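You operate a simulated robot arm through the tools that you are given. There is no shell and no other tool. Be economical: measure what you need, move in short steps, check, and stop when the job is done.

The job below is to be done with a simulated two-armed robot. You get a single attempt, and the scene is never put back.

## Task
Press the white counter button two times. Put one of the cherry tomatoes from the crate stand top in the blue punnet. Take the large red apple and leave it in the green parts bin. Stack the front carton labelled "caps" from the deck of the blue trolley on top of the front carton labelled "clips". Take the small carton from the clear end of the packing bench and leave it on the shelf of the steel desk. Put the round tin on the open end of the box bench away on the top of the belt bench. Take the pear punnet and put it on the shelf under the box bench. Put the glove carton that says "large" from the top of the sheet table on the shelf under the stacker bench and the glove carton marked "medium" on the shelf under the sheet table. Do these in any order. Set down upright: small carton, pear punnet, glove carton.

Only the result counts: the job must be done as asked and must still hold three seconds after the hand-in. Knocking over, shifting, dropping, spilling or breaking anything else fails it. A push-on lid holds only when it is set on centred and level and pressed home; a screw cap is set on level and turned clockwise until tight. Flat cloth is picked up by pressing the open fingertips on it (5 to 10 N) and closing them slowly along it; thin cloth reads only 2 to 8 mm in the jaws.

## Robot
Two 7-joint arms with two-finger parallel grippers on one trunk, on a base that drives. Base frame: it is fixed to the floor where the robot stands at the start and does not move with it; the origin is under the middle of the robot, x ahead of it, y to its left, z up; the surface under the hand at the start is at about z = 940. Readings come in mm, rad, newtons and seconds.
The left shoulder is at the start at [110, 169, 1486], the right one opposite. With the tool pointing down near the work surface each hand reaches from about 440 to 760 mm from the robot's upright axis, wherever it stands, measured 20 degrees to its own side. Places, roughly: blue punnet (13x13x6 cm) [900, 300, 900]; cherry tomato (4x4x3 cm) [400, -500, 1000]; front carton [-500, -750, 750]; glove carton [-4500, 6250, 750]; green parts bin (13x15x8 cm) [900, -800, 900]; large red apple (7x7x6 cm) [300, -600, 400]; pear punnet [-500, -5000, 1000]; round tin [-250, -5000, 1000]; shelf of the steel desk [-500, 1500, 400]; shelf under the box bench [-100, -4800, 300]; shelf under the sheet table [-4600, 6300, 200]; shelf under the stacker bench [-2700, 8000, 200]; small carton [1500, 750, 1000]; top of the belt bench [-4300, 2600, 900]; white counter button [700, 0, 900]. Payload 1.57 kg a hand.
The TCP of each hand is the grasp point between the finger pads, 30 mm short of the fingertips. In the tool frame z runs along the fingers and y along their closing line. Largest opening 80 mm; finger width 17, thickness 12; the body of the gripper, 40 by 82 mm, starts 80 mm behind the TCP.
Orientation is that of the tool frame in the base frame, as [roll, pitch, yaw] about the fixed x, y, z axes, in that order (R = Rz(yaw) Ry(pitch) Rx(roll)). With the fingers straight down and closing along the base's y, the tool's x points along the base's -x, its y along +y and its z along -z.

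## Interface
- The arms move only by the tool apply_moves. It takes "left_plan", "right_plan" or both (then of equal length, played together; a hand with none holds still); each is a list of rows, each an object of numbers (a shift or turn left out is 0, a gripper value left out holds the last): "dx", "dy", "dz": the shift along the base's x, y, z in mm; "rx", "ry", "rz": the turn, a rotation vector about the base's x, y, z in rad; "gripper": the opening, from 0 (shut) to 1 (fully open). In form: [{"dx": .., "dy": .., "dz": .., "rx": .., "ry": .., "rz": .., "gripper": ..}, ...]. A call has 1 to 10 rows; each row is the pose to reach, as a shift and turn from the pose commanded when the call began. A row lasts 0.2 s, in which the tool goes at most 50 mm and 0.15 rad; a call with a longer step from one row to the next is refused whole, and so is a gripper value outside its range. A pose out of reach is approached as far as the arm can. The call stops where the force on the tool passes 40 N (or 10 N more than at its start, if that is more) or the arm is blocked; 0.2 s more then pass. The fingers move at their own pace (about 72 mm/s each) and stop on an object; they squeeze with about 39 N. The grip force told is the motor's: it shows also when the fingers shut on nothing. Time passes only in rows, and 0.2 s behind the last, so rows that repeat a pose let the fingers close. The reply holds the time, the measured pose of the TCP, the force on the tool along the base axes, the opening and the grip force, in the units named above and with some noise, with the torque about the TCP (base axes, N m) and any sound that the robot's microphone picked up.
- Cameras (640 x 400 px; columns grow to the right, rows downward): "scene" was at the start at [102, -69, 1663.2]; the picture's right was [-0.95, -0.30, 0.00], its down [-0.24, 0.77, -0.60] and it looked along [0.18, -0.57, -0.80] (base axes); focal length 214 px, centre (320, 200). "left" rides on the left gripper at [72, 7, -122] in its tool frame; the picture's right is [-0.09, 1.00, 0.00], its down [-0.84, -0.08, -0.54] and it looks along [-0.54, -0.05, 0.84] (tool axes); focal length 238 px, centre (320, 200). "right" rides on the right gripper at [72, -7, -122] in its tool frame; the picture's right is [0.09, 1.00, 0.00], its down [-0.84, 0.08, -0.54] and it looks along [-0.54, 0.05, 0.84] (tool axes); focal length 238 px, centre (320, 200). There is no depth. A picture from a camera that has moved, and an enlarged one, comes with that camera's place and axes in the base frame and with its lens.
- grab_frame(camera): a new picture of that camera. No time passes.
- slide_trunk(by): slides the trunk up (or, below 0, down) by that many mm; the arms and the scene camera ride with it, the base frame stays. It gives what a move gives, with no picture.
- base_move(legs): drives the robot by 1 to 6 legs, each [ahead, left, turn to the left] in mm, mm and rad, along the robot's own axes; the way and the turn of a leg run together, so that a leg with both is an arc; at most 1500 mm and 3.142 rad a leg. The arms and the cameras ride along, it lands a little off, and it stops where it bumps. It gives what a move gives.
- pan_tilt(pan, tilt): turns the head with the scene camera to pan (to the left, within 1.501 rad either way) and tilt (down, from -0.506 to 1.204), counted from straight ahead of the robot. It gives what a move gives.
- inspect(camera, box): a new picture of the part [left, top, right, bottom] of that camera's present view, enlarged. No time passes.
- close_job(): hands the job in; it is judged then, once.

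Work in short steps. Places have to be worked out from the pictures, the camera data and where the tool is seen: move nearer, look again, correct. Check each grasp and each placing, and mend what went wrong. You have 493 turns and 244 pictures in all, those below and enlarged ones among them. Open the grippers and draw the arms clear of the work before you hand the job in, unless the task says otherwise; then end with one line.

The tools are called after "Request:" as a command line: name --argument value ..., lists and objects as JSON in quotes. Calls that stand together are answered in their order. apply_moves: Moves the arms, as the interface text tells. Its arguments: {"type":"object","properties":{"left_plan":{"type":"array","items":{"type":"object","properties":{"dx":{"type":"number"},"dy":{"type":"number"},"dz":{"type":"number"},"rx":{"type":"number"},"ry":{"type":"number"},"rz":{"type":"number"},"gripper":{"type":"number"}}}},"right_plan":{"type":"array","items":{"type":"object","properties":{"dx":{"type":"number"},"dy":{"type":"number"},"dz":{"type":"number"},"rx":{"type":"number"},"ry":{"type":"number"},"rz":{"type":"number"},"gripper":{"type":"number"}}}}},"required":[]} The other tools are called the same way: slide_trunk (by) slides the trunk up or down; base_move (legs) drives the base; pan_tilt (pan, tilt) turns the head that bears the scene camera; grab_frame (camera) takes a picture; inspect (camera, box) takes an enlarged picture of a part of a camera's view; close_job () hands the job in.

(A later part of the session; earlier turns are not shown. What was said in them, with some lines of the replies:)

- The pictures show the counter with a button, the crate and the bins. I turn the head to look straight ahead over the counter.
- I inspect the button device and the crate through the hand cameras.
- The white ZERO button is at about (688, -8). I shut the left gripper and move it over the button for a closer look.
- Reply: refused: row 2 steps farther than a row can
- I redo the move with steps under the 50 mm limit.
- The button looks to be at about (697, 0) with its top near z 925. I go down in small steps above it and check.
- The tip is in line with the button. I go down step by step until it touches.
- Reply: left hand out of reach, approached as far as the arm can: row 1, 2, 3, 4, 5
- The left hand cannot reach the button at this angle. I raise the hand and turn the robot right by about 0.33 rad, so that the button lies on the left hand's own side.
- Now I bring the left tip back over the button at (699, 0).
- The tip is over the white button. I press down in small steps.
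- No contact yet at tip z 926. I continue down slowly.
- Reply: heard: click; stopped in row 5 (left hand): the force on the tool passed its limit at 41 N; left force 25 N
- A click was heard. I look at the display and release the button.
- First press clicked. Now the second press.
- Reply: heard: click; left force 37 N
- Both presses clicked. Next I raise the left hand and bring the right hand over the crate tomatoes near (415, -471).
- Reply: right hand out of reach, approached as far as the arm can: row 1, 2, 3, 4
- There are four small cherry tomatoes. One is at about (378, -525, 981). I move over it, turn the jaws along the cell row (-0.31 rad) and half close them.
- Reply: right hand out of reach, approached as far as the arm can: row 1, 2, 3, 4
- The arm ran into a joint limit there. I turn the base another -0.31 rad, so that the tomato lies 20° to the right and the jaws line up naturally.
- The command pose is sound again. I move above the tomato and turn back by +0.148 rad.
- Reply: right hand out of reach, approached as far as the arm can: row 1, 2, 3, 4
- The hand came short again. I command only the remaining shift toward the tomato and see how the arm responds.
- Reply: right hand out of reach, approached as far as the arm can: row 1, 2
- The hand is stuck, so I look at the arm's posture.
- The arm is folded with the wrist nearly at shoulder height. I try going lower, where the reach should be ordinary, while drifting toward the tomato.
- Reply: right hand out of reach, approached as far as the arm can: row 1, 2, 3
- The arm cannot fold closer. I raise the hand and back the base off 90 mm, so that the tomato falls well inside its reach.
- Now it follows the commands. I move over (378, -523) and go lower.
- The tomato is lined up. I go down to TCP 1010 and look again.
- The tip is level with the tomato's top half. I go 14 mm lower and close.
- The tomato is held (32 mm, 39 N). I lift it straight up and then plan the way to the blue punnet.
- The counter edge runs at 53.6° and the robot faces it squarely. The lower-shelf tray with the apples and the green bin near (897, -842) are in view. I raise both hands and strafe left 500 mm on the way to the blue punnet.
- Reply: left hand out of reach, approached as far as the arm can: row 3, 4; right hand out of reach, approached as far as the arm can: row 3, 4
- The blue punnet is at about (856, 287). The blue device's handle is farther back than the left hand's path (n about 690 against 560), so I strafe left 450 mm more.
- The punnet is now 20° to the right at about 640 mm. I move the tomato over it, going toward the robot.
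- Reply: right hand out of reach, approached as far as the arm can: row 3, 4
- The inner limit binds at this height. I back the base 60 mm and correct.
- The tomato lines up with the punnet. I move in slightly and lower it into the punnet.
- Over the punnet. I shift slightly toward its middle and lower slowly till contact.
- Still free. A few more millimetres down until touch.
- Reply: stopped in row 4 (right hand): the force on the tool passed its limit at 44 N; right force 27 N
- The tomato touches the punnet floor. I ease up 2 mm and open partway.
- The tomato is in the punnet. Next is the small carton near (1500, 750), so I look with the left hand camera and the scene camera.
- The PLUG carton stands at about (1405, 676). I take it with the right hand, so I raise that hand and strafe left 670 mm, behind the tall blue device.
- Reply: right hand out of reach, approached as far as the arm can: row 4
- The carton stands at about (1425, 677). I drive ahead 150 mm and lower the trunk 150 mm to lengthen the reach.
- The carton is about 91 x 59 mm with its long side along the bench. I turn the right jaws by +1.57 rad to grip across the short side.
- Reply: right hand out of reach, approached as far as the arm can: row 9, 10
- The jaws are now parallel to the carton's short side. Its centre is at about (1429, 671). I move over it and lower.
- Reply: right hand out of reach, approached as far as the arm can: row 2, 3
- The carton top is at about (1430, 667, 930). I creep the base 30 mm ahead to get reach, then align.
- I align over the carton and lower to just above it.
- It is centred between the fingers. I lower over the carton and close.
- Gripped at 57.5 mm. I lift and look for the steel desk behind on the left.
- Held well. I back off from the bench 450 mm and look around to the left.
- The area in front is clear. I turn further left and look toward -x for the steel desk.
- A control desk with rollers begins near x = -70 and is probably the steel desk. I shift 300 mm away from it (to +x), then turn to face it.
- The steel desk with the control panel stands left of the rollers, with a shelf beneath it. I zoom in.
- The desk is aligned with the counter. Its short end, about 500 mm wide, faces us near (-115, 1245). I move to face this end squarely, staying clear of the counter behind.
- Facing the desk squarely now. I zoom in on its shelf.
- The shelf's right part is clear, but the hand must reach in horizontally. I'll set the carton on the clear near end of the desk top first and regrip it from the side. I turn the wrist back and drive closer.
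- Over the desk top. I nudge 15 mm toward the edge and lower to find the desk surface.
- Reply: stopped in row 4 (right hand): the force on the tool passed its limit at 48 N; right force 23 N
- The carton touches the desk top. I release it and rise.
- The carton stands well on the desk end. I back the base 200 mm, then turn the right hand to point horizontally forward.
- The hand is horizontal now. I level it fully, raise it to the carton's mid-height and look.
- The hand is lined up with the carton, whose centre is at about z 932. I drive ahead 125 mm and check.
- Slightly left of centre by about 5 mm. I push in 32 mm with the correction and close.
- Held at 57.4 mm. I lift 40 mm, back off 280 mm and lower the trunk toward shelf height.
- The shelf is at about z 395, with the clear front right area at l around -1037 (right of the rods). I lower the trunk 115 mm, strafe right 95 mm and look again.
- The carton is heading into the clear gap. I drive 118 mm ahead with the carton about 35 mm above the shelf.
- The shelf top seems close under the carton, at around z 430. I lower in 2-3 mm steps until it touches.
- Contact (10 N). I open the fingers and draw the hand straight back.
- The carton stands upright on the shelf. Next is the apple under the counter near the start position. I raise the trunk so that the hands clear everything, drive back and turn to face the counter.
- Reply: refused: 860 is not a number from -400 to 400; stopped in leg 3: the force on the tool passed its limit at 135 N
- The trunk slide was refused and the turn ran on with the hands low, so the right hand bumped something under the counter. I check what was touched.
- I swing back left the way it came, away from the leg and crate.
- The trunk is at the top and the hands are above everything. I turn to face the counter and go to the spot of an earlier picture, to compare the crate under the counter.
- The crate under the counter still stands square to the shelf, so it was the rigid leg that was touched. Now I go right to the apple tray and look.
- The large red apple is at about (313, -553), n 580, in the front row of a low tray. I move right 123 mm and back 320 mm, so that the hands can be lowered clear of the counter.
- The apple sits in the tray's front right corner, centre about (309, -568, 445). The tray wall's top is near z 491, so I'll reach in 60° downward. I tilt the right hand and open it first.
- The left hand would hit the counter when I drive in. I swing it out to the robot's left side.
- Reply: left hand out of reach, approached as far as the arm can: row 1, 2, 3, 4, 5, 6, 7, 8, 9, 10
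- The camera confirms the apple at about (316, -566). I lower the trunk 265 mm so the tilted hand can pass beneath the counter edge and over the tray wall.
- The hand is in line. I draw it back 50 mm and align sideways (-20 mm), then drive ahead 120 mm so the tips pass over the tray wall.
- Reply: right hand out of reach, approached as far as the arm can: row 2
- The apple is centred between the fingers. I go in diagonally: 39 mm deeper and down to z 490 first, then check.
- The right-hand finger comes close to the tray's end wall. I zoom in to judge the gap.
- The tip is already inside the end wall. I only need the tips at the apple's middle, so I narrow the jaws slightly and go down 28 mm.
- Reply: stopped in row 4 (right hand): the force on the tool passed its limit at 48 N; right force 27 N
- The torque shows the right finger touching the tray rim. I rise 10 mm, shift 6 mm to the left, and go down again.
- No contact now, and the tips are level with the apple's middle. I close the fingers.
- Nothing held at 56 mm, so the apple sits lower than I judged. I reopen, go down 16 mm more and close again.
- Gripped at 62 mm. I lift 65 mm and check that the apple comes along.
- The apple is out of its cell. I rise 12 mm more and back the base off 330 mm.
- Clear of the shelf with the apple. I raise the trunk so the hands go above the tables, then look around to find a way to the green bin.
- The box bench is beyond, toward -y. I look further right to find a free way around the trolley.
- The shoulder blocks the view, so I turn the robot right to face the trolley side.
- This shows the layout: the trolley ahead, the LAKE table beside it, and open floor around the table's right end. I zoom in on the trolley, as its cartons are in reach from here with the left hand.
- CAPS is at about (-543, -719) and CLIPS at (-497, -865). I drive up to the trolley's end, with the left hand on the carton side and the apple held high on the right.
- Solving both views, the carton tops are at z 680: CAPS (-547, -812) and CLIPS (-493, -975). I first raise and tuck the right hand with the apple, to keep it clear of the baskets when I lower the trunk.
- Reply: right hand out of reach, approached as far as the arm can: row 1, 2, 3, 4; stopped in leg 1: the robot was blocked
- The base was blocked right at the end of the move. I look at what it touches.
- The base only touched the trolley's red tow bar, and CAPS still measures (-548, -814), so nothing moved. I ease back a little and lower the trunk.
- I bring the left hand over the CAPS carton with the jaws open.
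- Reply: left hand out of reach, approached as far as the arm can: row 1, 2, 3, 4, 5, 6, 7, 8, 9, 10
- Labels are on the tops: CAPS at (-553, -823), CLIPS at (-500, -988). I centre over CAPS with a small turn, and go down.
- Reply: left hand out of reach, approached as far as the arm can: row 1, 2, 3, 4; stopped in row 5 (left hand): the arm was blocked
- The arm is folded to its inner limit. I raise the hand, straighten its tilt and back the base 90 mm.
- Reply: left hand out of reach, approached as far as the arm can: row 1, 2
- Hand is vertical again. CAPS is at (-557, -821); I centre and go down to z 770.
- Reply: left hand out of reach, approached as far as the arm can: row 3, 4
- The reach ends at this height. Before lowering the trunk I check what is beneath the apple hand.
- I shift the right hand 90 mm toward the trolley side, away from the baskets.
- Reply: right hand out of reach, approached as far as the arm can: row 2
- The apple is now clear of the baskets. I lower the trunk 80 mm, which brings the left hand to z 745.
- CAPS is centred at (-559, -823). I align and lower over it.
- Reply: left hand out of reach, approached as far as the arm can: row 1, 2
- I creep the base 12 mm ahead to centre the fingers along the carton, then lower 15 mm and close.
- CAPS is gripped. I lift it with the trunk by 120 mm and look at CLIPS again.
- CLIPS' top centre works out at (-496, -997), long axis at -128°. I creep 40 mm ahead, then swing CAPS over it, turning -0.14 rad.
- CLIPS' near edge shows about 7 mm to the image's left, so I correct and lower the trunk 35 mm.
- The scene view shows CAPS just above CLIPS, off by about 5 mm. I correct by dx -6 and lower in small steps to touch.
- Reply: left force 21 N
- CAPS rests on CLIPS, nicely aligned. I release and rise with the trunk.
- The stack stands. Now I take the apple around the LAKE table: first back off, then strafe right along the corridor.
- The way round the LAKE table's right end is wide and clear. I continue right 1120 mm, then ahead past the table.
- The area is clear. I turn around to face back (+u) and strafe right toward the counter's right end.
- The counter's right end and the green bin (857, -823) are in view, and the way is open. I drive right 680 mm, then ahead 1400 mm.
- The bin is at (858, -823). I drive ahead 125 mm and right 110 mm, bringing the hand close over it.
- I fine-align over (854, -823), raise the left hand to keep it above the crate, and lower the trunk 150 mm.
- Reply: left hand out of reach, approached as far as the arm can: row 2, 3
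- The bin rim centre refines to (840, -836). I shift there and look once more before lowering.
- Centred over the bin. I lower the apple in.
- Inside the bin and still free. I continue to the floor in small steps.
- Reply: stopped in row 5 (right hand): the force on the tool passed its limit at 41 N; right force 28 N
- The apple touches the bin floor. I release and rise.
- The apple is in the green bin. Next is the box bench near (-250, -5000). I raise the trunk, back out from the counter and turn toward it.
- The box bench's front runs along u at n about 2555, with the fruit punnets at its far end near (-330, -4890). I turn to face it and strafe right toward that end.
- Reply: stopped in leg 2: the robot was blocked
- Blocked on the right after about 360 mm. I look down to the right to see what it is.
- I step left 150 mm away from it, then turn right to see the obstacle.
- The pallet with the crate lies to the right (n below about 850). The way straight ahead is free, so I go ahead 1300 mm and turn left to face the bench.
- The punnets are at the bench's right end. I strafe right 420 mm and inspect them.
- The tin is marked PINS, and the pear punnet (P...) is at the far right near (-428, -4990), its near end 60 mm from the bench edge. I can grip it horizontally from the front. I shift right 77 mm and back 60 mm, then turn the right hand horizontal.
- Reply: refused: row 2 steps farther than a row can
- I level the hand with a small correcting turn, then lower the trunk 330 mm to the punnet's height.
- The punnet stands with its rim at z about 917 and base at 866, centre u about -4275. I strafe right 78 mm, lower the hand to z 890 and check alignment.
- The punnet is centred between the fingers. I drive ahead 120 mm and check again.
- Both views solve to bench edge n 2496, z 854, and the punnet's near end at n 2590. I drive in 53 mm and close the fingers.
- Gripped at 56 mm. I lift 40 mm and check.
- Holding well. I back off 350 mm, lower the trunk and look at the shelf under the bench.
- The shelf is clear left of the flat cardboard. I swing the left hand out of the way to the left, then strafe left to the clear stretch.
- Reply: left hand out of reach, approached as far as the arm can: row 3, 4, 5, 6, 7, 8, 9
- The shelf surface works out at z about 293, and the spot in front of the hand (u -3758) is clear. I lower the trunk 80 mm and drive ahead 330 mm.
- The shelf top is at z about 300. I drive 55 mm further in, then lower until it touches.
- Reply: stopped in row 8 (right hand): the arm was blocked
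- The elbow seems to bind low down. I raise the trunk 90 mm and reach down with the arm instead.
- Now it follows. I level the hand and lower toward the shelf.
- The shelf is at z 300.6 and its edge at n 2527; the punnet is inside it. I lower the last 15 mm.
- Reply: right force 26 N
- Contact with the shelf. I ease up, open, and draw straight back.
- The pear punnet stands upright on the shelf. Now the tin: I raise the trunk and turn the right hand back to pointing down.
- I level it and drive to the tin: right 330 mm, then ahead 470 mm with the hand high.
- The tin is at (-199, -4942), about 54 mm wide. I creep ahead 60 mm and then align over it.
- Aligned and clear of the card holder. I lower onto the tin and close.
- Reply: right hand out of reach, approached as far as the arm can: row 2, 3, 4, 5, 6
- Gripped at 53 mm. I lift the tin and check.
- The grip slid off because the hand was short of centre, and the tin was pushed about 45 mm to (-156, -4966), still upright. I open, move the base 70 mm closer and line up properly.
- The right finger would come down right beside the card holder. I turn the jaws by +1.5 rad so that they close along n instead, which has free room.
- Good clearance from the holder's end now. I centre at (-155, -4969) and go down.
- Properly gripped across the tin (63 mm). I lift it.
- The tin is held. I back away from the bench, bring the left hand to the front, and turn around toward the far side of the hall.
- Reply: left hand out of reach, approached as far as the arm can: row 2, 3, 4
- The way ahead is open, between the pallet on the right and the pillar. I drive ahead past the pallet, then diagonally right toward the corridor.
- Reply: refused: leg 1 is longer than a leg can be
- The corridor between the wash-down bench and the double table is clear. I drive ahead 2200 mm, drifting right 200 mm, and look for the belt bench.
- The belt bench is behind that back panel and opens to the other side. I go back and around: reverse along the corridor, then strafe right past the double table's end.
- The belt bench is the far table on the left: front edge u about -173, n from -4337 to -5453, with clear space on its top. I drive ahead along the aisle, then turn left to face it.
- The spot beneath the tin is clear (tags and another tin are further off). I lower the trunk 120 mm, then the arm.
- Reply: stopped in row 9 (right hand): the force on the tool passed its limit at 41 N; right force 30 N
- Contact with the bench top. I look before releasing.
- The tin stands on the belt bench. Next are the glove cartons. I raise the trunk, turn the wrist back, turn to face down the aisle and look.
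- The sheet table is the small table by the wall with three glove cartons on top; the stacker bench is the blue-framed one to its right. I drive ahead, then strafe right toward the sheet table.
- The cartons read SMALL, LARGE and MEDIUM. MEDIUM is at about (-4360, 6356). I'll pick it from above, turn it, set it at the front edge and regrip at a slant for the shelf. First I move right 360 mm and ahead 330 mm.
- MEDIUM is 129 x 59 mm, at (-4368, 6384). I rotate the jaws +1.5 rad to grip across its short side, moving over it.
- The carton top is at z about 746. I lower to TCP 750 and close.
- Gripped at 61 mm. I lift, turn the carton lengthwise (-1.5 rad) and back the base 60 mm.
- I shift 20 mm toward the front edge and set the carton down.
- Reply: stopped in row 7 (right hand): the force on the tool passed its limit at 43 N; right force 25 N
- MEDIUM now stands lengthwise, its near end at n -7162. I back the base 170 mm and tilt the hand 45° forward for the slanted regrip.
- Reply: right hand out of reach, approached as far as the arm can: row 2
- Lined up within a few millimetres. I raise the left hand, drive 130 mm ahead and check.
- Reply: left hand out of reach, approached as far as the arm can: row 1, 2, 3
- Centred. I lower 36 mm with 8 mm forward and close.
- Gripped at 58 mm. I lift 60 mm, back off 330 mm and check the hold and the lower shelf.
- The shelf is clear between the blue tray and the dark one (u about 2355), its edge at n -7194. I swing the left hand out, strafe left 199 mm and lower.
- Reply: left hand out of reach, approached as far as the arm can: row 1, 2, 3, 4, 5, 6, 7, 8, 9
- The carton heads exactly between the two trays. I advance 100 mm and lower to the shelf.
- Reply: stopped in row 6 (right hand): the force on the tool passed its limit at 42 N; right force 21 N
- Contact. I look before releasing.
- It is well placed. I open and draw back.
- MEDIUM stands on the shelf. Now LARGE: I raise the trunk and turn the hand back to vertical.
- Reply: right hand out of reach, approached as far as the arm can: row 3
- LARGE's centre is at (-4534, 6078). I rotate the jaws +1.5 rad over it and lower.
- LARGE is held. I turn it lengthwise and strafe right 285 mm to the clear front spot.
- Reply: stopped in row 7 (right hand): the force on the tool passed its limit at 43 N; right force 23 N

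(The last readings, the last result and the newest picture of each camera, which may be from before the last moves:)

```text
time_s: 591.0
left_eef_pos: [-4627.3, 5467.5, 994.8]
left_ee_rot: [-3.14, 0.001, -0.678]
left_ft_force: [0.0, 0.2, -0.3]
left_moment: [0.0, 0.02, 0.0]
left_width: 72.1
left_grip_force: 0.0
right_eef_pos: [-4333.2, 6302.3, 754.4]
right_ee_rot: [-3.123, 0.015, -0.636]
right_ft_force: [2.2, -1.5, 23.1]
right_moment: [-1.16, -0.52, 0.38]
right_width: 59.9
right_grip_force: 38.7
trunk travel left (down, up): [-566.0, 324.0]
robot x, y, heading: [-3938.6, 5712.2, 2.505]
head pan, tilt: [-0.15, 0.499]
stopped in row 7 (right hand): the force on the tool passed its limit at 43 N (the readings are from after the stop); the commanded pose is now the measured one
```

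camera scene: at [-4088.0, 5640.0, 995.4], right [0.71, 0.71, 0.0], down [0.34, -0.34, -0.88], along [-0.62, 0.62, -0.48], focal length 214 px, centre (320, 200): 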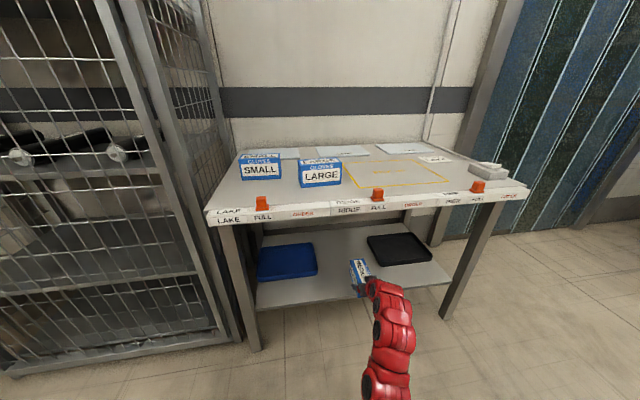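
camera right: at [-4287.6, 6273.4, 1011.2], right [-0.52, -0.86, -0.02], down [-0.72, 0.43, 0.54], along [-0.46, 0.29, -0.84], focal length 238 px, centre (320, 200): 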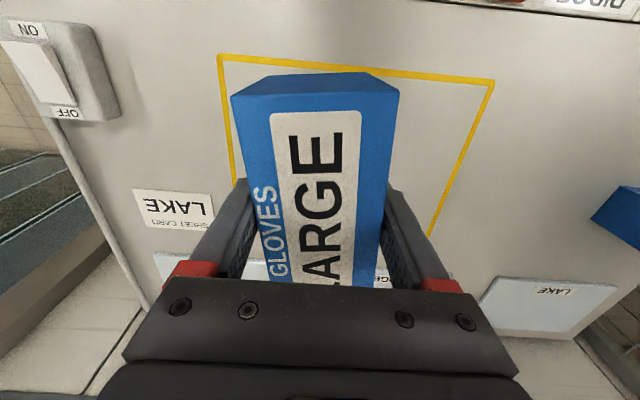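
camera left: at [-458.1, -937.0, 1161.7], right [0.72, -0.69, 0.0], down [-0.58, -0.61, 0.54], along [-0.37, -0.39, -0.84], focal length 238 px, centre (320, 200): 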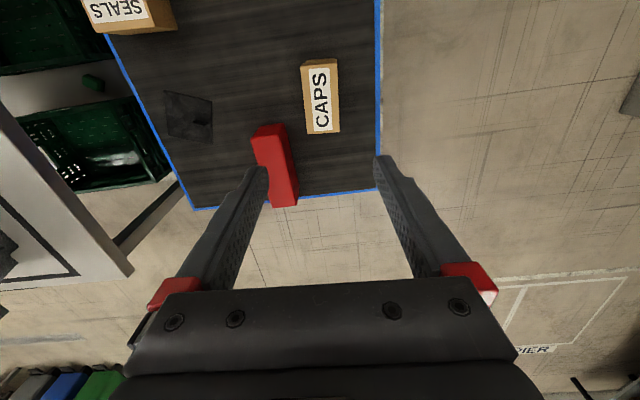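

Contact. I release, rise, back off 170 mm and tilt the hand to 45° as before.

Request:
apply_moves --right_plan '[{"dz": 2}, {"dz": 2, "gripper": 0.95}, {"dz": 2, "gripper": 1}, {"dz": 40}, {"dz": 85}, {"dz": 130}, {"dz": 165}]'

Request:
grab_frame --camera "right"

Request:
base_move --legs '[[-170, 0, 0]]'

Request:
apply_moves --right_plan '[{"rx": 0.087, "ry": 0.119}, {"rx": 0.174, "ry": 0.238}, {"rx": 0.261, "ry": 0.356}, {"rx": 0.348, "ry": 0.475}, {"rx": 0.435, "ry": 0.593}, {"rx": 0.464, "ry": 0.633}]'

Request:
slide_trunk --by -140

Request:
grab_frame --camera "right"

```text
time_s: 592.6
left_eef_pos: [-4626.5, 5467.4, 994.5]
left_ee_rot: [-3.14, 0.0, -0.675]
left_ft_force: [0.0, 0.2, -0.6]
left_moment: [0.02, 0.01, -0.03]
left_width: 72.1
left_grip_force: 0.1
right_eef_pos: [-4335.2, 6302.9, 916.2]
right_ee_rot: [-3.123, 0.011, -0.636]
right_ft_force: [0.1, -0.3, -0.6]
right_moment: [0.0, 0.01, 0.01]
right_width: 80.1
right_grip_force: 0.0
trunk travel left (down, up): [-566.0, 324.0]
robot x, y, heading: [-3938.5, 5713.8, 2.499]
head pan, tilt: [-0.15, 0.499]
```

```text
49 pictures are left
camera right: at [-4273.7, 6261.4, 1037.4], right [-0.52, -0.86, -0.02], down [-0.72, 0.42, 0.55], along [-0.46, 0.3, -0.84], focal length 238 px, centre (320, 200)
```

right: 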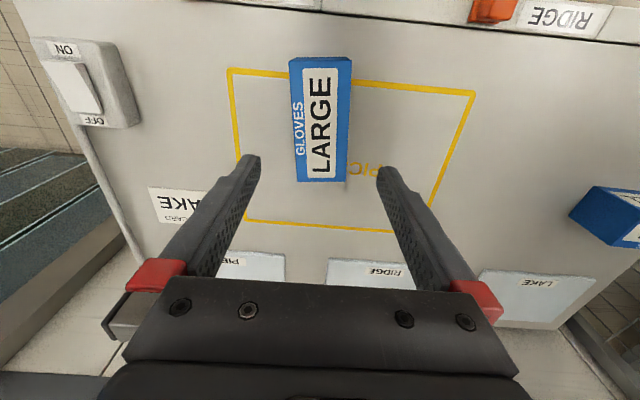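

```text
time_s: 594.1
left_eef_pos: [-4488.5, 5365.0, 994.6]
left_ee_rot: [-3.141, 0.0, -0.669]
left_ft_force: [0.8, 0.8, 0.6]
left_moment: [-0.01, 0.02, 0.01]
left_width: 72.0
left_grip_force: 0.1
right_eef_pos: [-4202.9, 6199.2, 916.7]
right_ee_rot: [-3.122, 0.011, -0.633]
right_ft_force: [0.6, 0.4, -0.5]
right_moment: [0.05, 0.0, 0.0]
right_width: 80.0
right_grip_force: 0.0
trunk travel left (down, up): [-566.0, 324.0]
robot x, y, heading: [-3802.1, 5615.5, 2.508]
head pan, tilt: [-0.15, 0.499]
```

```text
time_s: 595.5
left_eef_pos: [-4489.3, 5363.6, 995.0]
left_ee_rot: [-3.14, 0.001, -0.674]
left_ft_force: [0.7, -0.5, 0.2]
left_moment: [0.01, -0.03, -0.01]
left_width: 72.1
left_grip_force: 0.2
right_eef_pos: [-4202.0, 6199.0, 915.4]
right_ee_rot: [-3.122, 0.795, -0.63]
right_ft_force: [-0.4, -0.1, -0.3]
right_moment: [0.01, 0.0, -0.02]
right_width: 79.8
right_grip_force: 0.1
right hand out of reach, approached as far as the arm can: row 2
trunk travel left (down, up): [-566.0, 324.0]
robot x, y, heading: [-3802.6, 5612.6, 2.508]
head pan, tilt: [-0.15, 0.499]
```

```text
time_s: 597.1
left_eef_pos: [-4489.4, 5363.5, 853.8]
left_ee_rot: [-3.141, -0.001, -0.671]
left_ft_force: [-0.8, 0.7, -0.6]
left_moment: [0.03, 0.01, 0.02]
left_width: 72.0
left_grip_force: 0.0
right_eef_pos: [-4202.2, 6198.0, 775.8]
right_ee_rot: [-3.122, 0.793, -0.629]
right_ft_force: [-0.4, 0.1, 0.4]
right_moment: [0.0, -0.01, 0.03]
right_width: 80.0
right_grip_force: 0.1
trunk travel left (down, up): [-426.0, 464.0]
robot x, y, heading: [-3801.2, 5611.0, 2.514]
head pan, tilt: [-0.15, 0.499]
```

```text
48 pictures are left
camera right: at [-4088.6, 6121.2, 809.3], right [-0.55, -0.83, -0.08], down [-0.21, 0.05, 0.98], along [-0.81, 0.55, -0.2], focal length 238 px, centre (320, 200)
```

right: 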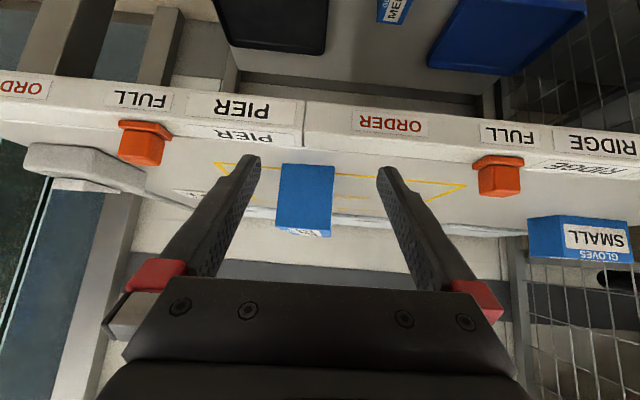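

The carton is about 13 mm to the +u side. I shift that way and drive ahead 130 mm.

Request:
apply_moves --right_plan '[{"dx": 4, "dy": 5, "dz": 5}, {"dx": 7.7, "dy": 10.5, "dz": 10}]'

Request:
base_move --legs '[[130, 0, 0]]'

Request:
grab_frame --camera "right"

```text
time_s: 597.7
left_eef_pos: [-4490.4, 5362.6, 854.0]
left_ee_rot: [-3.14, 0.0, -0.67]
left_ft_force: [0.0, -0.3, 0.2]
left_moment: [-0.02, 0.01, -0.02]
left_width: 72.0
left_grip_force: 0.0
right_eef_pos: [-4194.8, 6210.0, 785.3]
right_ee_rot: [-3.122, 0.793, -0.629]
right_ft_force: [0.2, 0.5, -0.3]
right_moment: [0.01, 0.0, -0.01]
right_width: 80.1
right_grip_force: 0.0
trunk travel left (down, up): [-426.0, 464.0]
robot x, y, heading: [-3800.8, 5611.2, 2.508]
head pan, tilt: [-0.15, 0.499]
```

```text
time_s: 599.0
left_eef_pos: [-4596.6, 5443.9, 853.3]
left_ee_rot: [-3.14, -0.002, -0.671]
left_ft_force: [-1.5, -0.1, -1.5]
left_moment: [-0.04, -0.02, 0.0]
left_width: 71.9
left_grip_force: 0.0
right_eef_pos: [-4300.0, 6287.2, 784.2]
right_ee_rot: [-3.122, 0.794, -0.631]
right_ft_force: [0.9, 0.8, 0.3]
right_moment: [0.0, 0.01, 0.0]
right_width: 80.1
right_grip_force: 0.0
trunk travel left (down, up): [-426.0, 464.0]
robot x, y, heading: [-3904.4, 5694.9, 2.511]
head pan, tilt: [-0.15, 0.499]
```

```text
47 pictures are left
camera right: at [-4186.6, 6209.7, 818.6], right [-0.55, -0.83, -0.08], down [-0.22, 0.05, 0.98], along [-0.81, 0.55, -0.21], focal length 238 px, centre (320, 200)
```

right: 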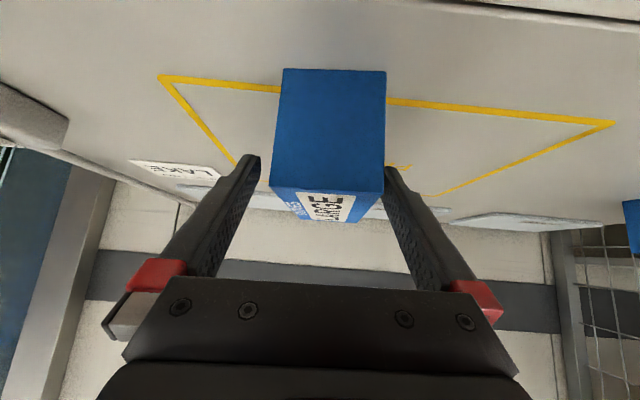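

Request:
apply_moves --right_plan '[{"dx": -3.3, "dy": -4.4}, {"dx": -6, "dy": -3, "dz": -15}, {"dx": -7, "dy": -2, "dz": -30}, {"dx": -7, "dy": -2, "dz": -33, "gripper": 0.65}, {"dx": -7, "dy": -2, "dz": -33, "gripper": 0.55}, {"dx": -7, "dy": -2, "dz": -33, "gripper": 0.55}]'

Request:
apply_moves --right_plan '[{"dz": 30}, {"dz": 60}]'

Request:
grab_frame --camera "right"

```text
time_s: 600.4
left_eef_pos: [-4595.1, 5442.0, 854.5]
left_ee_rot: [-3.14, -0.001, -0.673]
left_ft_force: [-0.1, 0.1, 0.3]
left_moment: [-0.01, 0.03, 0.03]
left_width: 72.1
left_grip_force: 0.1
right_eef_pos: [-4307.0, 6285.0, 753.3]
right_ee_rot: [-3.122, 0.796, -0.632]
right_ft_force: [-0.5, -0.1, 1.4]
right_moment: [0.12, 0.31, -0.03]
right_width: 57.8
right_grip_force: 39.0
trunk travel left (down, up): [-426.0, 464.0]
robot x, y, heading: [-3907.8, 5690.5, 2.509]
head pan, tilt: [-0.15, 0.499]
```

```text
time_s: 601.0
left_eef_pos: [-4596.6, 5440.9, 853.5]
left_ee_rot: [-3.14, 0.0, -0.672]
left_ft_force: [0.4, 0.2, 0.6]
left_moment: [0.03, -0.01, 0.02]
left_width: 72.3
left_grip_force: 0.1
right_eef_pos: [-4308.7, 6283.2, 812.0]
right_ee_rot: [-3.123, 0.793, -0.631]
right_ft_force: [-0.3, 0.1, -2.4]
right_moment: [-0.05, -0.07, 0.01]
right_width: 57.9
right_grip_force: 38.9
trunk travel left (down, up): [-426.0, 464.0]
robot x, y, heading: [-3905.3, 5692.9, 2.513]
head pan, tilt: [-0.15, 0.499]
```

```text
46 pictures are left
camera right: at [-4194.0, 6206.1, 846.4], right [-0.55, -0.83, -0.08], down [-0.22, 0.05, 0.98], along [-0.81, 0.55, -0.21], focal length 238 px, centre (320, 200)
```

right: 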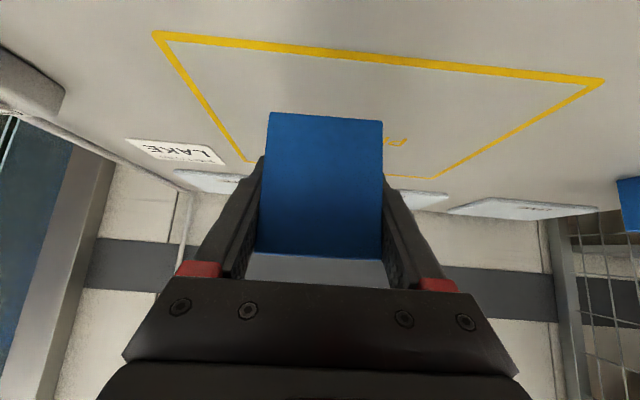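

LARGE is held in the slanted grip. I back out, raise the trunk, and turn right toward the stacker bench.

Request:
base_move --legs '[[-420, 0, 0]]'

Request:
slide_trunk --by 200

Request:
base_move --legs '[[0, 0, -1.573], [900, 0, 0]]'

Request:
pan_tilt --pan 0.1 --tilt 0.45

Request:
grab_frame --camera "scene"

```text
time_s: 603.6
left_eef_pos: [-4257.0, 5193.9, 853.5]
left_ee_rot: [-3.14, 0.001, -0.673]
left_ft_force: [-0.2, 0.4, 0.1]
left_moment: [0.01, -0.01, 0.0]
left_width: 72.1
left_grip_force: 0.1
right_eef_pos: [-3968.8, 6036.9, 812.5]
right_ee_rot: [-3.125, 0.794, -0.633]
right_ft_force: [-0.5, -0.4, -2.3]
right_moment: [-0.05, -0.1, 0.03]
right_width: 57.8
right_grip_force: 38.3
trunk travel left (down, up): [-426.0, 464.0]
robot x, y, heading: [-3566.1, 5445.2, 2.512]
head pan, tilt: [-0.15, 0.499]
```

```text
time_s: 605.8
left_eef_pos: [-4258.6, 5195.5, 1053.5]
left_ee_rot: [-3.14, -0.002, -0.672]
left_ft_force: [-0.1, -1.1, 0.6]
left_moment: [0.0, -0.01, -0.01]
left_width: 72.1
left_grip_force: 0.1
right_eef_pos: [-3969.6, 6037.5, 1012.2]
right_ee_rot: [-3.123, 0.794, -0.631]
right_ft_force: [-0.8, -0.8, -2.1]
right_moment: [-0.02, -0.05, -0.01]
right_width: 57.8
right_grip_force: 38.9
trunk travel left (down, up): [-626.0, 264.0]
robot x, y, heading: [-3566.9, 5442.8, 2.509]
head pan, tilt: [-0.15, 0.499]
```

```text
time_s: 614.2
left_eef_pos: [-3337.4, 6861.9, 1054.1]
left_ee_rot: [-3.141, -0.002, -2.207]
left_ft_force: [0.2, 0.1, -0.1]
left_moment: [-0.01, 0.0, 0.02]
left_width: 72.1
left_grip_force: 0.1
right_eef_pos: [-2484.0, 6602.6, 1011.5]
right_ee_rot: [-3.121, 0.795, -2.165]
right_ft_force: [-0.6, 0.1, -3.1]
right_moment: [-0.07, 0.06, 0.0]
right_width: 57.6
right_grip_force: 39.1
trunk travel left (down, up): [-626.0, 264.0]
robot x, y, heading: [-3061.8, 6180.9, 0.972]
head pan, tilt: [-0.15, 0.499]
```

```text
time_s: 615.0
left_eef_pos: [-3336.0, 6860.4, 1054.3]
left_ee_rot: [-3.14, 0.0, -2.209]
left_ft_force: [-0.1, 0.0, -1.0]
left_moment: [0.01, 0.01, 0.0]
left_width: 72.1
left_grip_force: 0.1
right_eef_pos: [-2484.0, 6602.1, 1012.4]
right_ee_rot: [-3.121, 0.794, -2.168]
right_ft_force: [0.7, 0.1, -2.1]
right_moment: [-0.09, 0.05, 0.02]
right_width: 57.7
right_grip_force: 38.4
trunk travel left (down, up): [-626.0, 264.0]
robot x, y, heading: [-3062.1, 6180.4, 0.973]
head pan, tilt: [0.099, 0.45]
```

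```text
45 pictures are left
camera scene: at [-2975.3, 6328.5, 1529.9], right [0.88, -0.48, 0.0], down [-0.21, -0.38, -0.9], along [0.43, 0.79, -0.44], focal length 214 px, centre (320, 200)
```

scene: 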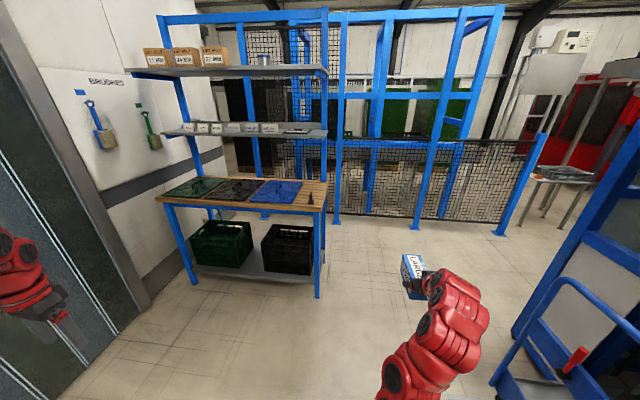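

Request:
inspect --camera "scene" --box '[150, 160, 350, 310]'

```text
2.67 times, centred on (250, 235) of scene
camera zoom: at [-2975.3, 6328.5, 1529.9], right [0.88, -0.48, 0.0], down [-0.21, -0.38, -0.9], along [0.43, 0.79, -0.44], focal length 572 px, centre (507, 107)
```

zoom: 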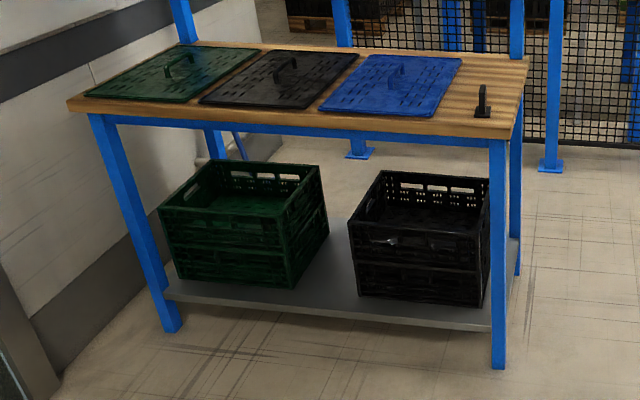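

The shelf under the stacker bench has a gap about 255 mm wide between the crates (centre n about -6933, edge u about 4560). I tuck the left hand in, since the wall is near on the left, then position in front of the gap.

Request:
apply_moves --left_plan '[{"dx": 43, "dy": -8}, {"dx": 86, "dy": -15}, {"dx": 130, "dy": -23}, {"dx": 173, "dy": -31}]'

Request:
base_move --legs '[[0, 0, -0.037], [150, 1000, 0]]'

Request:
pan_tilt --pan -0.15 --tilt 0.6

Request:
grab_frame --camera "scene"

```text
time_s: 616.0
left_eef_pos: [-3167.8, 6877.9, 1045.4]
left_ee_rot: [3.14, -0.002, -2.206]
left_ft_force: [1.0, 0.3, -0.4]
left_moment: [0.02, 0.05, 0.01]
left_width: 72.1
left_grip_force: 0.1
left hand out of reach, approached as far as the arm can: row 1, 2, 3, 4
right_eef_pos: [-2481.4, 6602.8, 1009.6]
right_ee_rot: [-3.125, 0.79, -2.167]
right_ft_force: [0.5, 0.2, -3.3]
right_moment: [-0.05, 0.05, 0.03]
right_width: 58.2
right_grip_force: 39.7
trunk travel left (down, up): [-626.0, 264.0]
robot x, y, heading: [-3065.3, 6179.2, 0.976]
head pan, tilt: [0.099, 0.45]
```

```text
time_s: 621.5
left_eef_pos: [-3851.4, 7578.5, 1046.5]
left_ee_rot: [-3.14, 0.0, -2.241]
left_ft_force: [-0.3, 0.6, -0.4]
left_moment: [-0.02, 0.03, 0.0]
left_width: 71.9
left_grip_force: 0.0
right_eef_pos: [-3174.1, 7281.8, 1011.9]
right_ee_rot: [-3.12, 0.795, -2.198]
right_ft_force: [-0.5, 0.2, -3.4]
right_moment: [-0.05, 0.02, -0.03]
right_width: 57.8
right_grip_force: 38.8
trunk travel left (down, up): [-626.0, 264.0]
robot x, y, heading: [-3765.7, 6879.9, 0.942]
head pan, tilt: [0.099, 0.45]
```

```text
time_s: 622.3
left_eef_pos: [-3852.3, 7577.3, 1045.1]
left_ee_rot: [-3.141, -0.001, -2.24]
left_ft_force: [0.6, -0.4, -0.2]
left_moment: [0.01, 0.03, -0.02]
left_width: 72.1
left_grip_force: 0.1
right_eef_pos: [-3174.3, 7280.2, 1010.9]
right_ee_rot: [-3.122, 0.793, -2.2]
right_ft_force: [-0.1, 0.9, -2.6]
right_moment: [-0.07, 0.04, 0.01]
right_width: 58.0
right_grip_force: 38.9
trunk travel left (down, up): [-626.0, 264.0]
robot x, y, heading: [-3765.5, 6880.8, 0.943]
head pan, tilt: [-0.15, 0.6]
```

```text
43 pictures are left
camera scene: at [-3657.8, 7006.7, 1516.4], right [0.71, -0.7, 0.0], down [-0.4, -0.4, -0.83], along [0.58, 0.59, -0.56], focal length 214 px, centre (320, 200)
```

scene: 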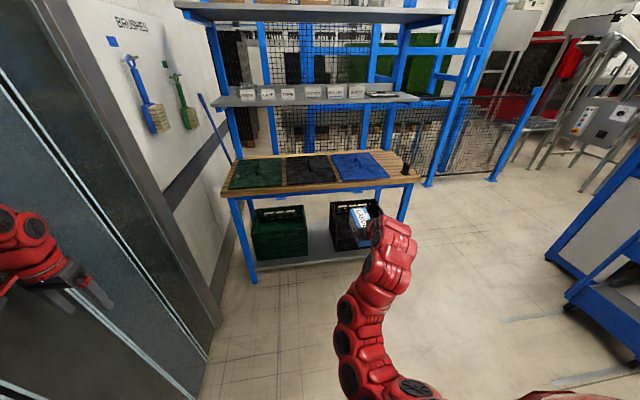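

Request:
inspect --camera "scene" --box '[210, 170, 430, 300]'

```text
2.91 times, centred on (320, 235) of scene
camera zoom: at [-3657.8, 7006.7, 1516.4], right [0.71, -0.7, 0.0], down [-0.4, -0.4, -0.83], along [0.58, 0.59, -0.56], focal length 624 px, centre (320, 98)
```

zoom: 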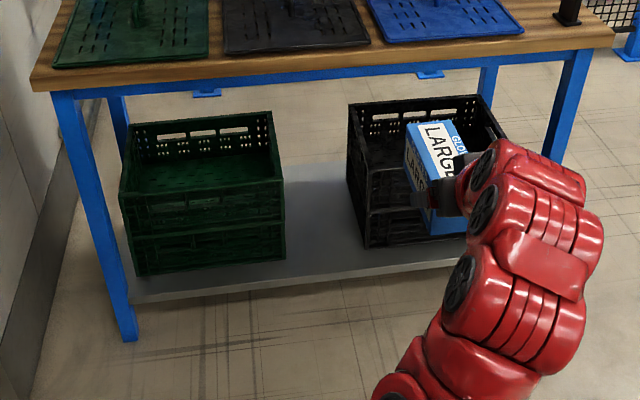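

The gap's centre refines to n -6922 and the shelf edge to u 4565. I shift the hand 50 mm toward -n and lower the trunk and arm.

Request:
slide_trunk --by -400

Request:
slide_trunk --by -140

Request:
apply_moves --right_plan '[{"dx": -20, "dy": 15, "dz": -30}, {"dx": -40, "dy": 30, "dz": -65}, {"dx": -40, "dy": 30, "dz": -110}, {"dx": -40, "dy": 30, "dz": -150}]'

```text
time_s: 626.1
left_eef_pos: [-3851.7, 7578.1, 645.6]
left_ee_rot: [-3.139, 0.0, -2.239]
left_ft_force: [0.5, 0.3, -1.1]
left_moment: [-0.02, 0.01, -0.01]
left_width: 72.1
left_grip_force: 0.0
right_eef_pos: [-3174.8, 7280.1, 612.0]
right_ee_rot: [-3.122, 0.792, -2.199]
right_ft_force: [-0.2, -0.3, -2.7]
right_moment: [-0.06, 0.04, 0.01]
right_width: 57.9
right_grip_force: 39.4
trunk travel left (down, up): [-226.0, 664.0]
robot x, y, heading: [-3768.1, 6877.0, 0.947]
head pan, tilt: [-0.15, 0.6]
```

```text
time_s: 627.8
left_eef_pos: [-3851.7, 7577.3, 504.2]
left_ee_rot: [-3.141, 0.0, -2.239]
left_ft_force: [-0.1, 1.5, 0.2]
left_moment: [0.02, -0.01, 0.01]
left_width: 71.9
left_grip_force: 0.1
right_eef_pos: [-3174.8, 7280.3, 471.7]
right_ee_rot: [-3.124, 0.794, -2.199]
right_ft_force: [-0.9, 0.7, -2.8]
right_moment: [-0.05, 0.03, 0.04]
right_width: 57.6
right_grip_force: 38.9
trunk travel left (down, up): [-86.0, 804.0]
robot x, y, heading: [-3767.1, 6875.5, 0.946]
head pan, tilt: [-0.15, 0.6]
```

```text
time_s: 628.8
left_eef_pos: [-3852.4, 7578.1, 506.5]
left_ee_rot: [-3.14, 0.0, -2.24]
left_ft_force: [-0.6, -0.3, -0.5]
left_moment: [0.01, -0.01, 0.0]
left_width: 71.8
left_grip_force: 0.0
right_eef_pos: [-3215.2, 7310.1, 320.5]
right_ee_rot: [-3.122, 0.794, -2.2]
right_ft_force: [-0.7, -0.6, -2.2]
right_moment: [-0.08, 0.05, 0.01]
right_width: 57.7
right_grip_force: 39.2
trunk travel left (down, up): [-86.0, 804.0]
robot x, y, heading: [-3766.4, 6877.2, 0.938]
head pan, tilt: [-0.15, 0.6]
```

Request:
base_move --legs '[[480, 0, 0]]'

Request:
grab_frame --camera "right"

Request:
grab_frame --camera "scene"

```text
time_s: 631.7
left_eef_pos: [-3563.6, 7964.9, 505.4]
left_ee_rot: [-3.141, 0.0, -2.247]
left_ft_force: [0.9, -0.2, -0.4]
left_moment: [0.03, 0.02, 0.0]
left_width: 72.2
left_grip_force: 0.0
right_eef_pos: [-2928.7, 7691.4, 320.9]
right_ee_rot: [-3.123, 0.794, -2.208]
right_ft_force: [0.0, 0.3, -2.1]
right_moment: [-0.08, 0.05, 0.0]
right_width: 58.1
right_grip_force: 38.5
trunk travel left (down, up): [-86.0, 804.0]
robot x, y, heading: [-3482.5, 7262.9, 0.935]
head pan, tilt: [-0.15, 0.6]
```

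```text
41 pictures are left
camera right: at [-3005.8, 7579.2, 355.3], right [-0.83, 0.55, -0.08], down [0.05, 0.21, 0.98], along [0.55, 0.81, -0.2], focal length 238 px, centre (320, 200)
```

right: 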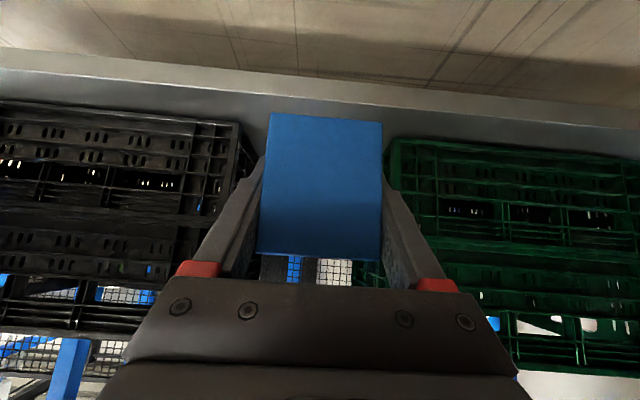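

```text
40 pictures are left
camera scene: at [-3373.6, 7392.3, 976.4], right [0.71, -0.71, 0.0], down [-0.4, -0.4, -0.82], along [0.58, 0.58, -0.57], focal length 214 px, centre (320, 200)
```

scene: 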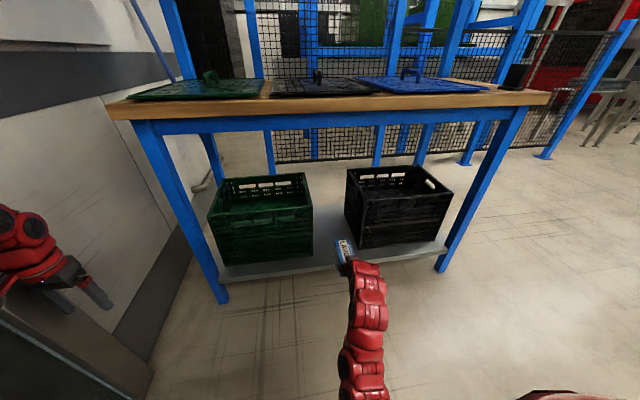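

The carton is centred on the gap; the shelf is at about z 190. I advance 150 mm and lower.

Request:
base_move --legs '[[150, 0, 0]]'

Request:
apply_moves --right_plan '[{"dz": -35}, {"dz": -60}, {"dz": -75}, {"dz": -82}, {"dz": -88}, {"dz": -93}, {"dz": -98}, {"dz": -103}, {"dz": -108}]'

```text
time_s: 633.0
left_eef_pos: [-3472.2, 8087.4, 505.2]
left_ee_rot: [-3.139, 0.002, -2.248]
left_ft_force: [-0.2, -0.4, 0.8]
left_moment: [0.0, 0.0, 0.01]
left_width: 72.1
left_grip_force: 0.1
right_eef_pos: [-2838.0, 7813.0, 321.7]
right_ee_rot: [-3.122, 0.795, -2.208]
right_ft_force: [0.4, 0.0, -2.2]
right_moment: [-0.08, 0.09, 0.01]
right_width: 57.7
right_grip_force: 38.8
trunk travel left (down, up): [-86.0, 804.0]
robot x, y, heading: [-3396.0, 7385.0, 0.929]
head pan, tilt: [-0.15, 0.6]
```

```text
time_s: 635.0
left_eef_pos: [-3472.2, 8086.9, 504.8]
left_ee_rot: [-3.14, -0.001, -2.247]
left_ft_force: [-0.4, -0.2, 0.2]
left_moment: [0.01, -0.04, -0.03]
left_width: 71.9
left_grip_force: 0.0
right_eef_pos: [-2837.5, 7812.8, 213.3]
right_ee_rot: [-3.123, 0.794, -2.207]
right_ft_force: [0.3, 0.0, -1.2]
right_moment: [0.01, 0.07, 0.0]
right_width: 58.1
right_grip_force: 39.2
trunk travel left (down, up): [-86.0, 804.0]
robot x, y, heading: [-3391.3, 7387.0, 0.933]
head pan, tilt: [-0.15, 0.6]
```

Request:
apply_moves --right_plan '[{"dz": -5}, {"dz": -10}, {"dz": -15}, {"dz": -20}, {"dz": -25}, {"dz": -30}, {"dz": -35}]'

Request:
grab_frame --camera "right"

```text
time_s: 635.7
left_eef_pos: [-3472.7, 8084.5, 506.9]
left_ee_rot: [-3.138, 0.002, -2.248]
left_ft_force: [1.3, -0.2, -0.5]
left_moment: [-0.01, -0.03, 0.0]
left_width: 72.1
left_grip_force: 0.0
right_eef_pos: [-2835.1, 7816.1, 212.1]
right_ee_rot: [-3.123, 0.813, -2.209]
right_ft_force: [-0.1, 0.2, 17.4]
right_moment: [-0.14, 0.85, -0.01]
right_width: 57.4
right_grip_force: 39.4
trunk travel left (down, up): [-86.0, 804.0]
robot x, y, heading: [-3393.0, 7383.4, 0.933]
head pan, tilt: [-0.15, 0.6]
stopped in row 3 (right hand): the force on the tool passed its limit at 42 N (the readings are from after the stop); the commanded pose is now the measured one
```

```text
39 pictures are left
camera right: at [-2913.5, 7701.9, 243.3], right [-0.83, 0.55, -0.08], down [0.04, 0.2, 0.98], along [0.56, 0.81, -0.19], focal length 238 px, centre (320, 200)
```

right: 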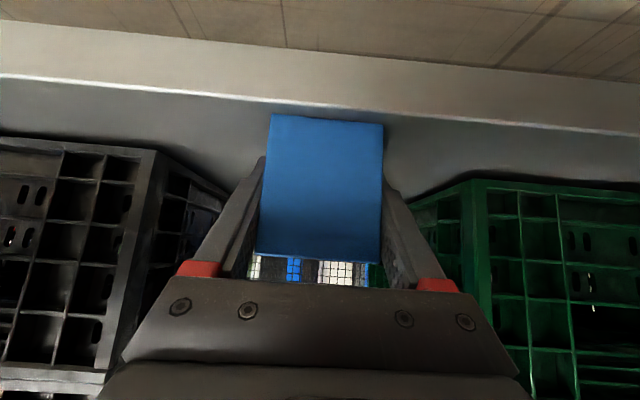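

It touches, with the near end about 17 mm inside the edge. I lift 10 mm, go 25 mm further in and set it down again.

Request:
apply_moves --right_plan '[{"dz": 12}]'

Request:
base_move --legs '[[25, 0, 0]]'

Request:
apply_moves --right_plan '[{"dz": -5}, {"dz": -10}, {"dz": -14}, {"dz": -18}, {"dz": -22}]'

```text
time_s: 636.1
left_eef_pos: [-3472.4, 8085.4, 505.2]
left_ee_rot: [-3.139, -0.001, -2.249]
left_ft_force: [0.1, 0.2, -0.6]
left_moment: [0.01, -0.01, -0.02]
left_width: 72.1
left_grip_force: 0.0
right_eef_pos: [-2837.8, 7813.3, 217.5]
right_ee_rot: [-3.123, 0.801, -2.209]
right_ft_force: [0.1, 0.6, -2.4]
right_moment: [-0.09, 0.07, 0.0]
right_width: 57.7
right_grip_force: 39.3
trunk travel left (down, up): [-86.0, 804.0]
robot x, y, heading: [-3397.1, 7385.4, 0.936]
head pan, tilt: [-0.15, 0.6]
```

```text
time_s: 636.9
left_eef_pos: [-3457.1, 8106.0, 506.6]
left_ee_rot: [-3.138, 0.0, -2.247]
left_ft_force: [-0.6, -0.3, -0.5]
left_moment: [-0.04, -0.04, 0.0]
left_width: 72.0
left_grip_force: 0.1
right_eef_pos: [-2821.6, 7833.0, 221.5]
right_ee_rot: [-3.123, 0.804, -2.211]
right_ft_force: [-0.3, 0.5, -2.3]
right_moment: [-0.06, 0.02, 0.03]
right_width: 58.0
right_grip_force: 38.5
trunk travel left (down, up): [-86.0, 804.0]
robot x, y, heading: [-3378.5, 7404.4, 0.93]
head pan, tilt: [-0.15, 0.6]
```

```text
time_s: 638.0
left_eef_pos: [-3459.7, 8104.4, 506.5]
left_ee_rot: [-3.139, 0.003, -2.25]
left_ft_force: [0.5, 0.1, 0.7]
left_moment: [0.04, -0.03, 0.02]
left_width: 72.0
left_grip_force: 0.1
right_eef_pos: [-2818.2, 7835.9, 210.4]
right_ee_rot: [-3.124, 0.826, -2.212]
right_ft_force: [0.4, 1.0, 15.8]
right_moment: [-0.26, 0.6, -0.01]
right_width: 57.7
right_grip_force: 39.2
trunk travel left (down, up): [-86.0, 804.0]
robot x, y, heading: [-3376.2, 7404.4, 0.931]
head pan, tilt: [-0.15, 0.6]
stopped in row 5 (right hand): the force on the tool passed its limit at 45 N (the readings are from after the stop); the commanded pose is now the measured one
```

It rests on the shelf. I release and draw straight back.

Request:
apply_moves --right_plan '[{"dz": 2}, {"dz": 3, "gripper": 0.85}, {"dz": 3, "gripper": 0.95}, {"dz": 10, "gripper": 0.95}]'

Request:
base_move --legs '[[-350, 0, 0]]'

Request:
inspect --camera "scene" --box '[180, 130, 460, 310]'

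```text
time_s: 639.0
left_eef_pos: [-3457.7, 8105.9, 504.5]
left_ee_rot: [-3.14, 0.0, -2.247]
left_ft_force: [-0.5, 0.1, -0.2]
left_moment: [-0.01, 0.0, 0.01]
left_width: 72.3
left_grip_force: 0.1
right_eef_pos: [-2819.1, 7835.2, 217.4]
right_ee_rot: [-3.122, 0.818, -2.212]
right_ft_force: [0.0, 0.5, -0.7]
right_moment: [0.0, 0.01, -0.02]
right_width: 75.9
right_grip_force: 0.1
trunk travel left (down, up): [-86.0, 804.0]
robot x, y, heading: [-3379.0, 7402.8, 0.932]
head pan, tilt: [-0.15, 0.6]
```

```text
time_s: 641.2
left_eef_pos: [-3670.8, 7823.4, 506.3]
left_ee_rot: [-3.14, -0.001, -2.239]
left_ft_force: [-0.4, -0.7, 0.3]
left_moment: [0.02, -0.02, -0.05]
left_width: 72.0
left_grip_force: 0.1
right_eef_pos: [-3030.1, 7557.7, 218.1]
right_ee_rot: [-3.126, 0.817, -2.201]
right_ft_force: [0.3, -0.9, 0.5]
right_moment: [0.02, 0.03, 0.0]
right_width: 75.8
right_grip_force: 0.1
trunk travel left (down, up): [-86.0, 804.0]
robot x, y, heading: [-3585.2, 7121.8, 0.943]
head pan, tilt: [-0.15, 0.6]
```

```text
2.22 times, centred on (320, 220) of scene
camera zoom: at [-3477.5, 7252.1, 976.4], right [0.71, -0.7, 0.0], down [-0.4, -0.4, -0.82], along [0.58, 0.59, -0.57], focal length 477 px, centre (320, 156)
```

zoom: 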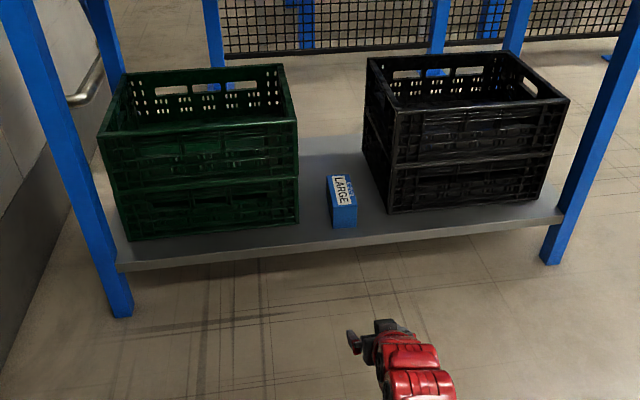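

LARGE stands upright on the stacker bench shelf, so every part of the job is done. Both grippers are open and the arms are clear of the work, so I hand in.

Request:
close_job

```text
The job is handed in.
```

I did every part of the job and handed it in; on the way the right hand knocked hard against something under the counter, and the crate there looked unmoved afterwards, though I had only the look of it to go by.
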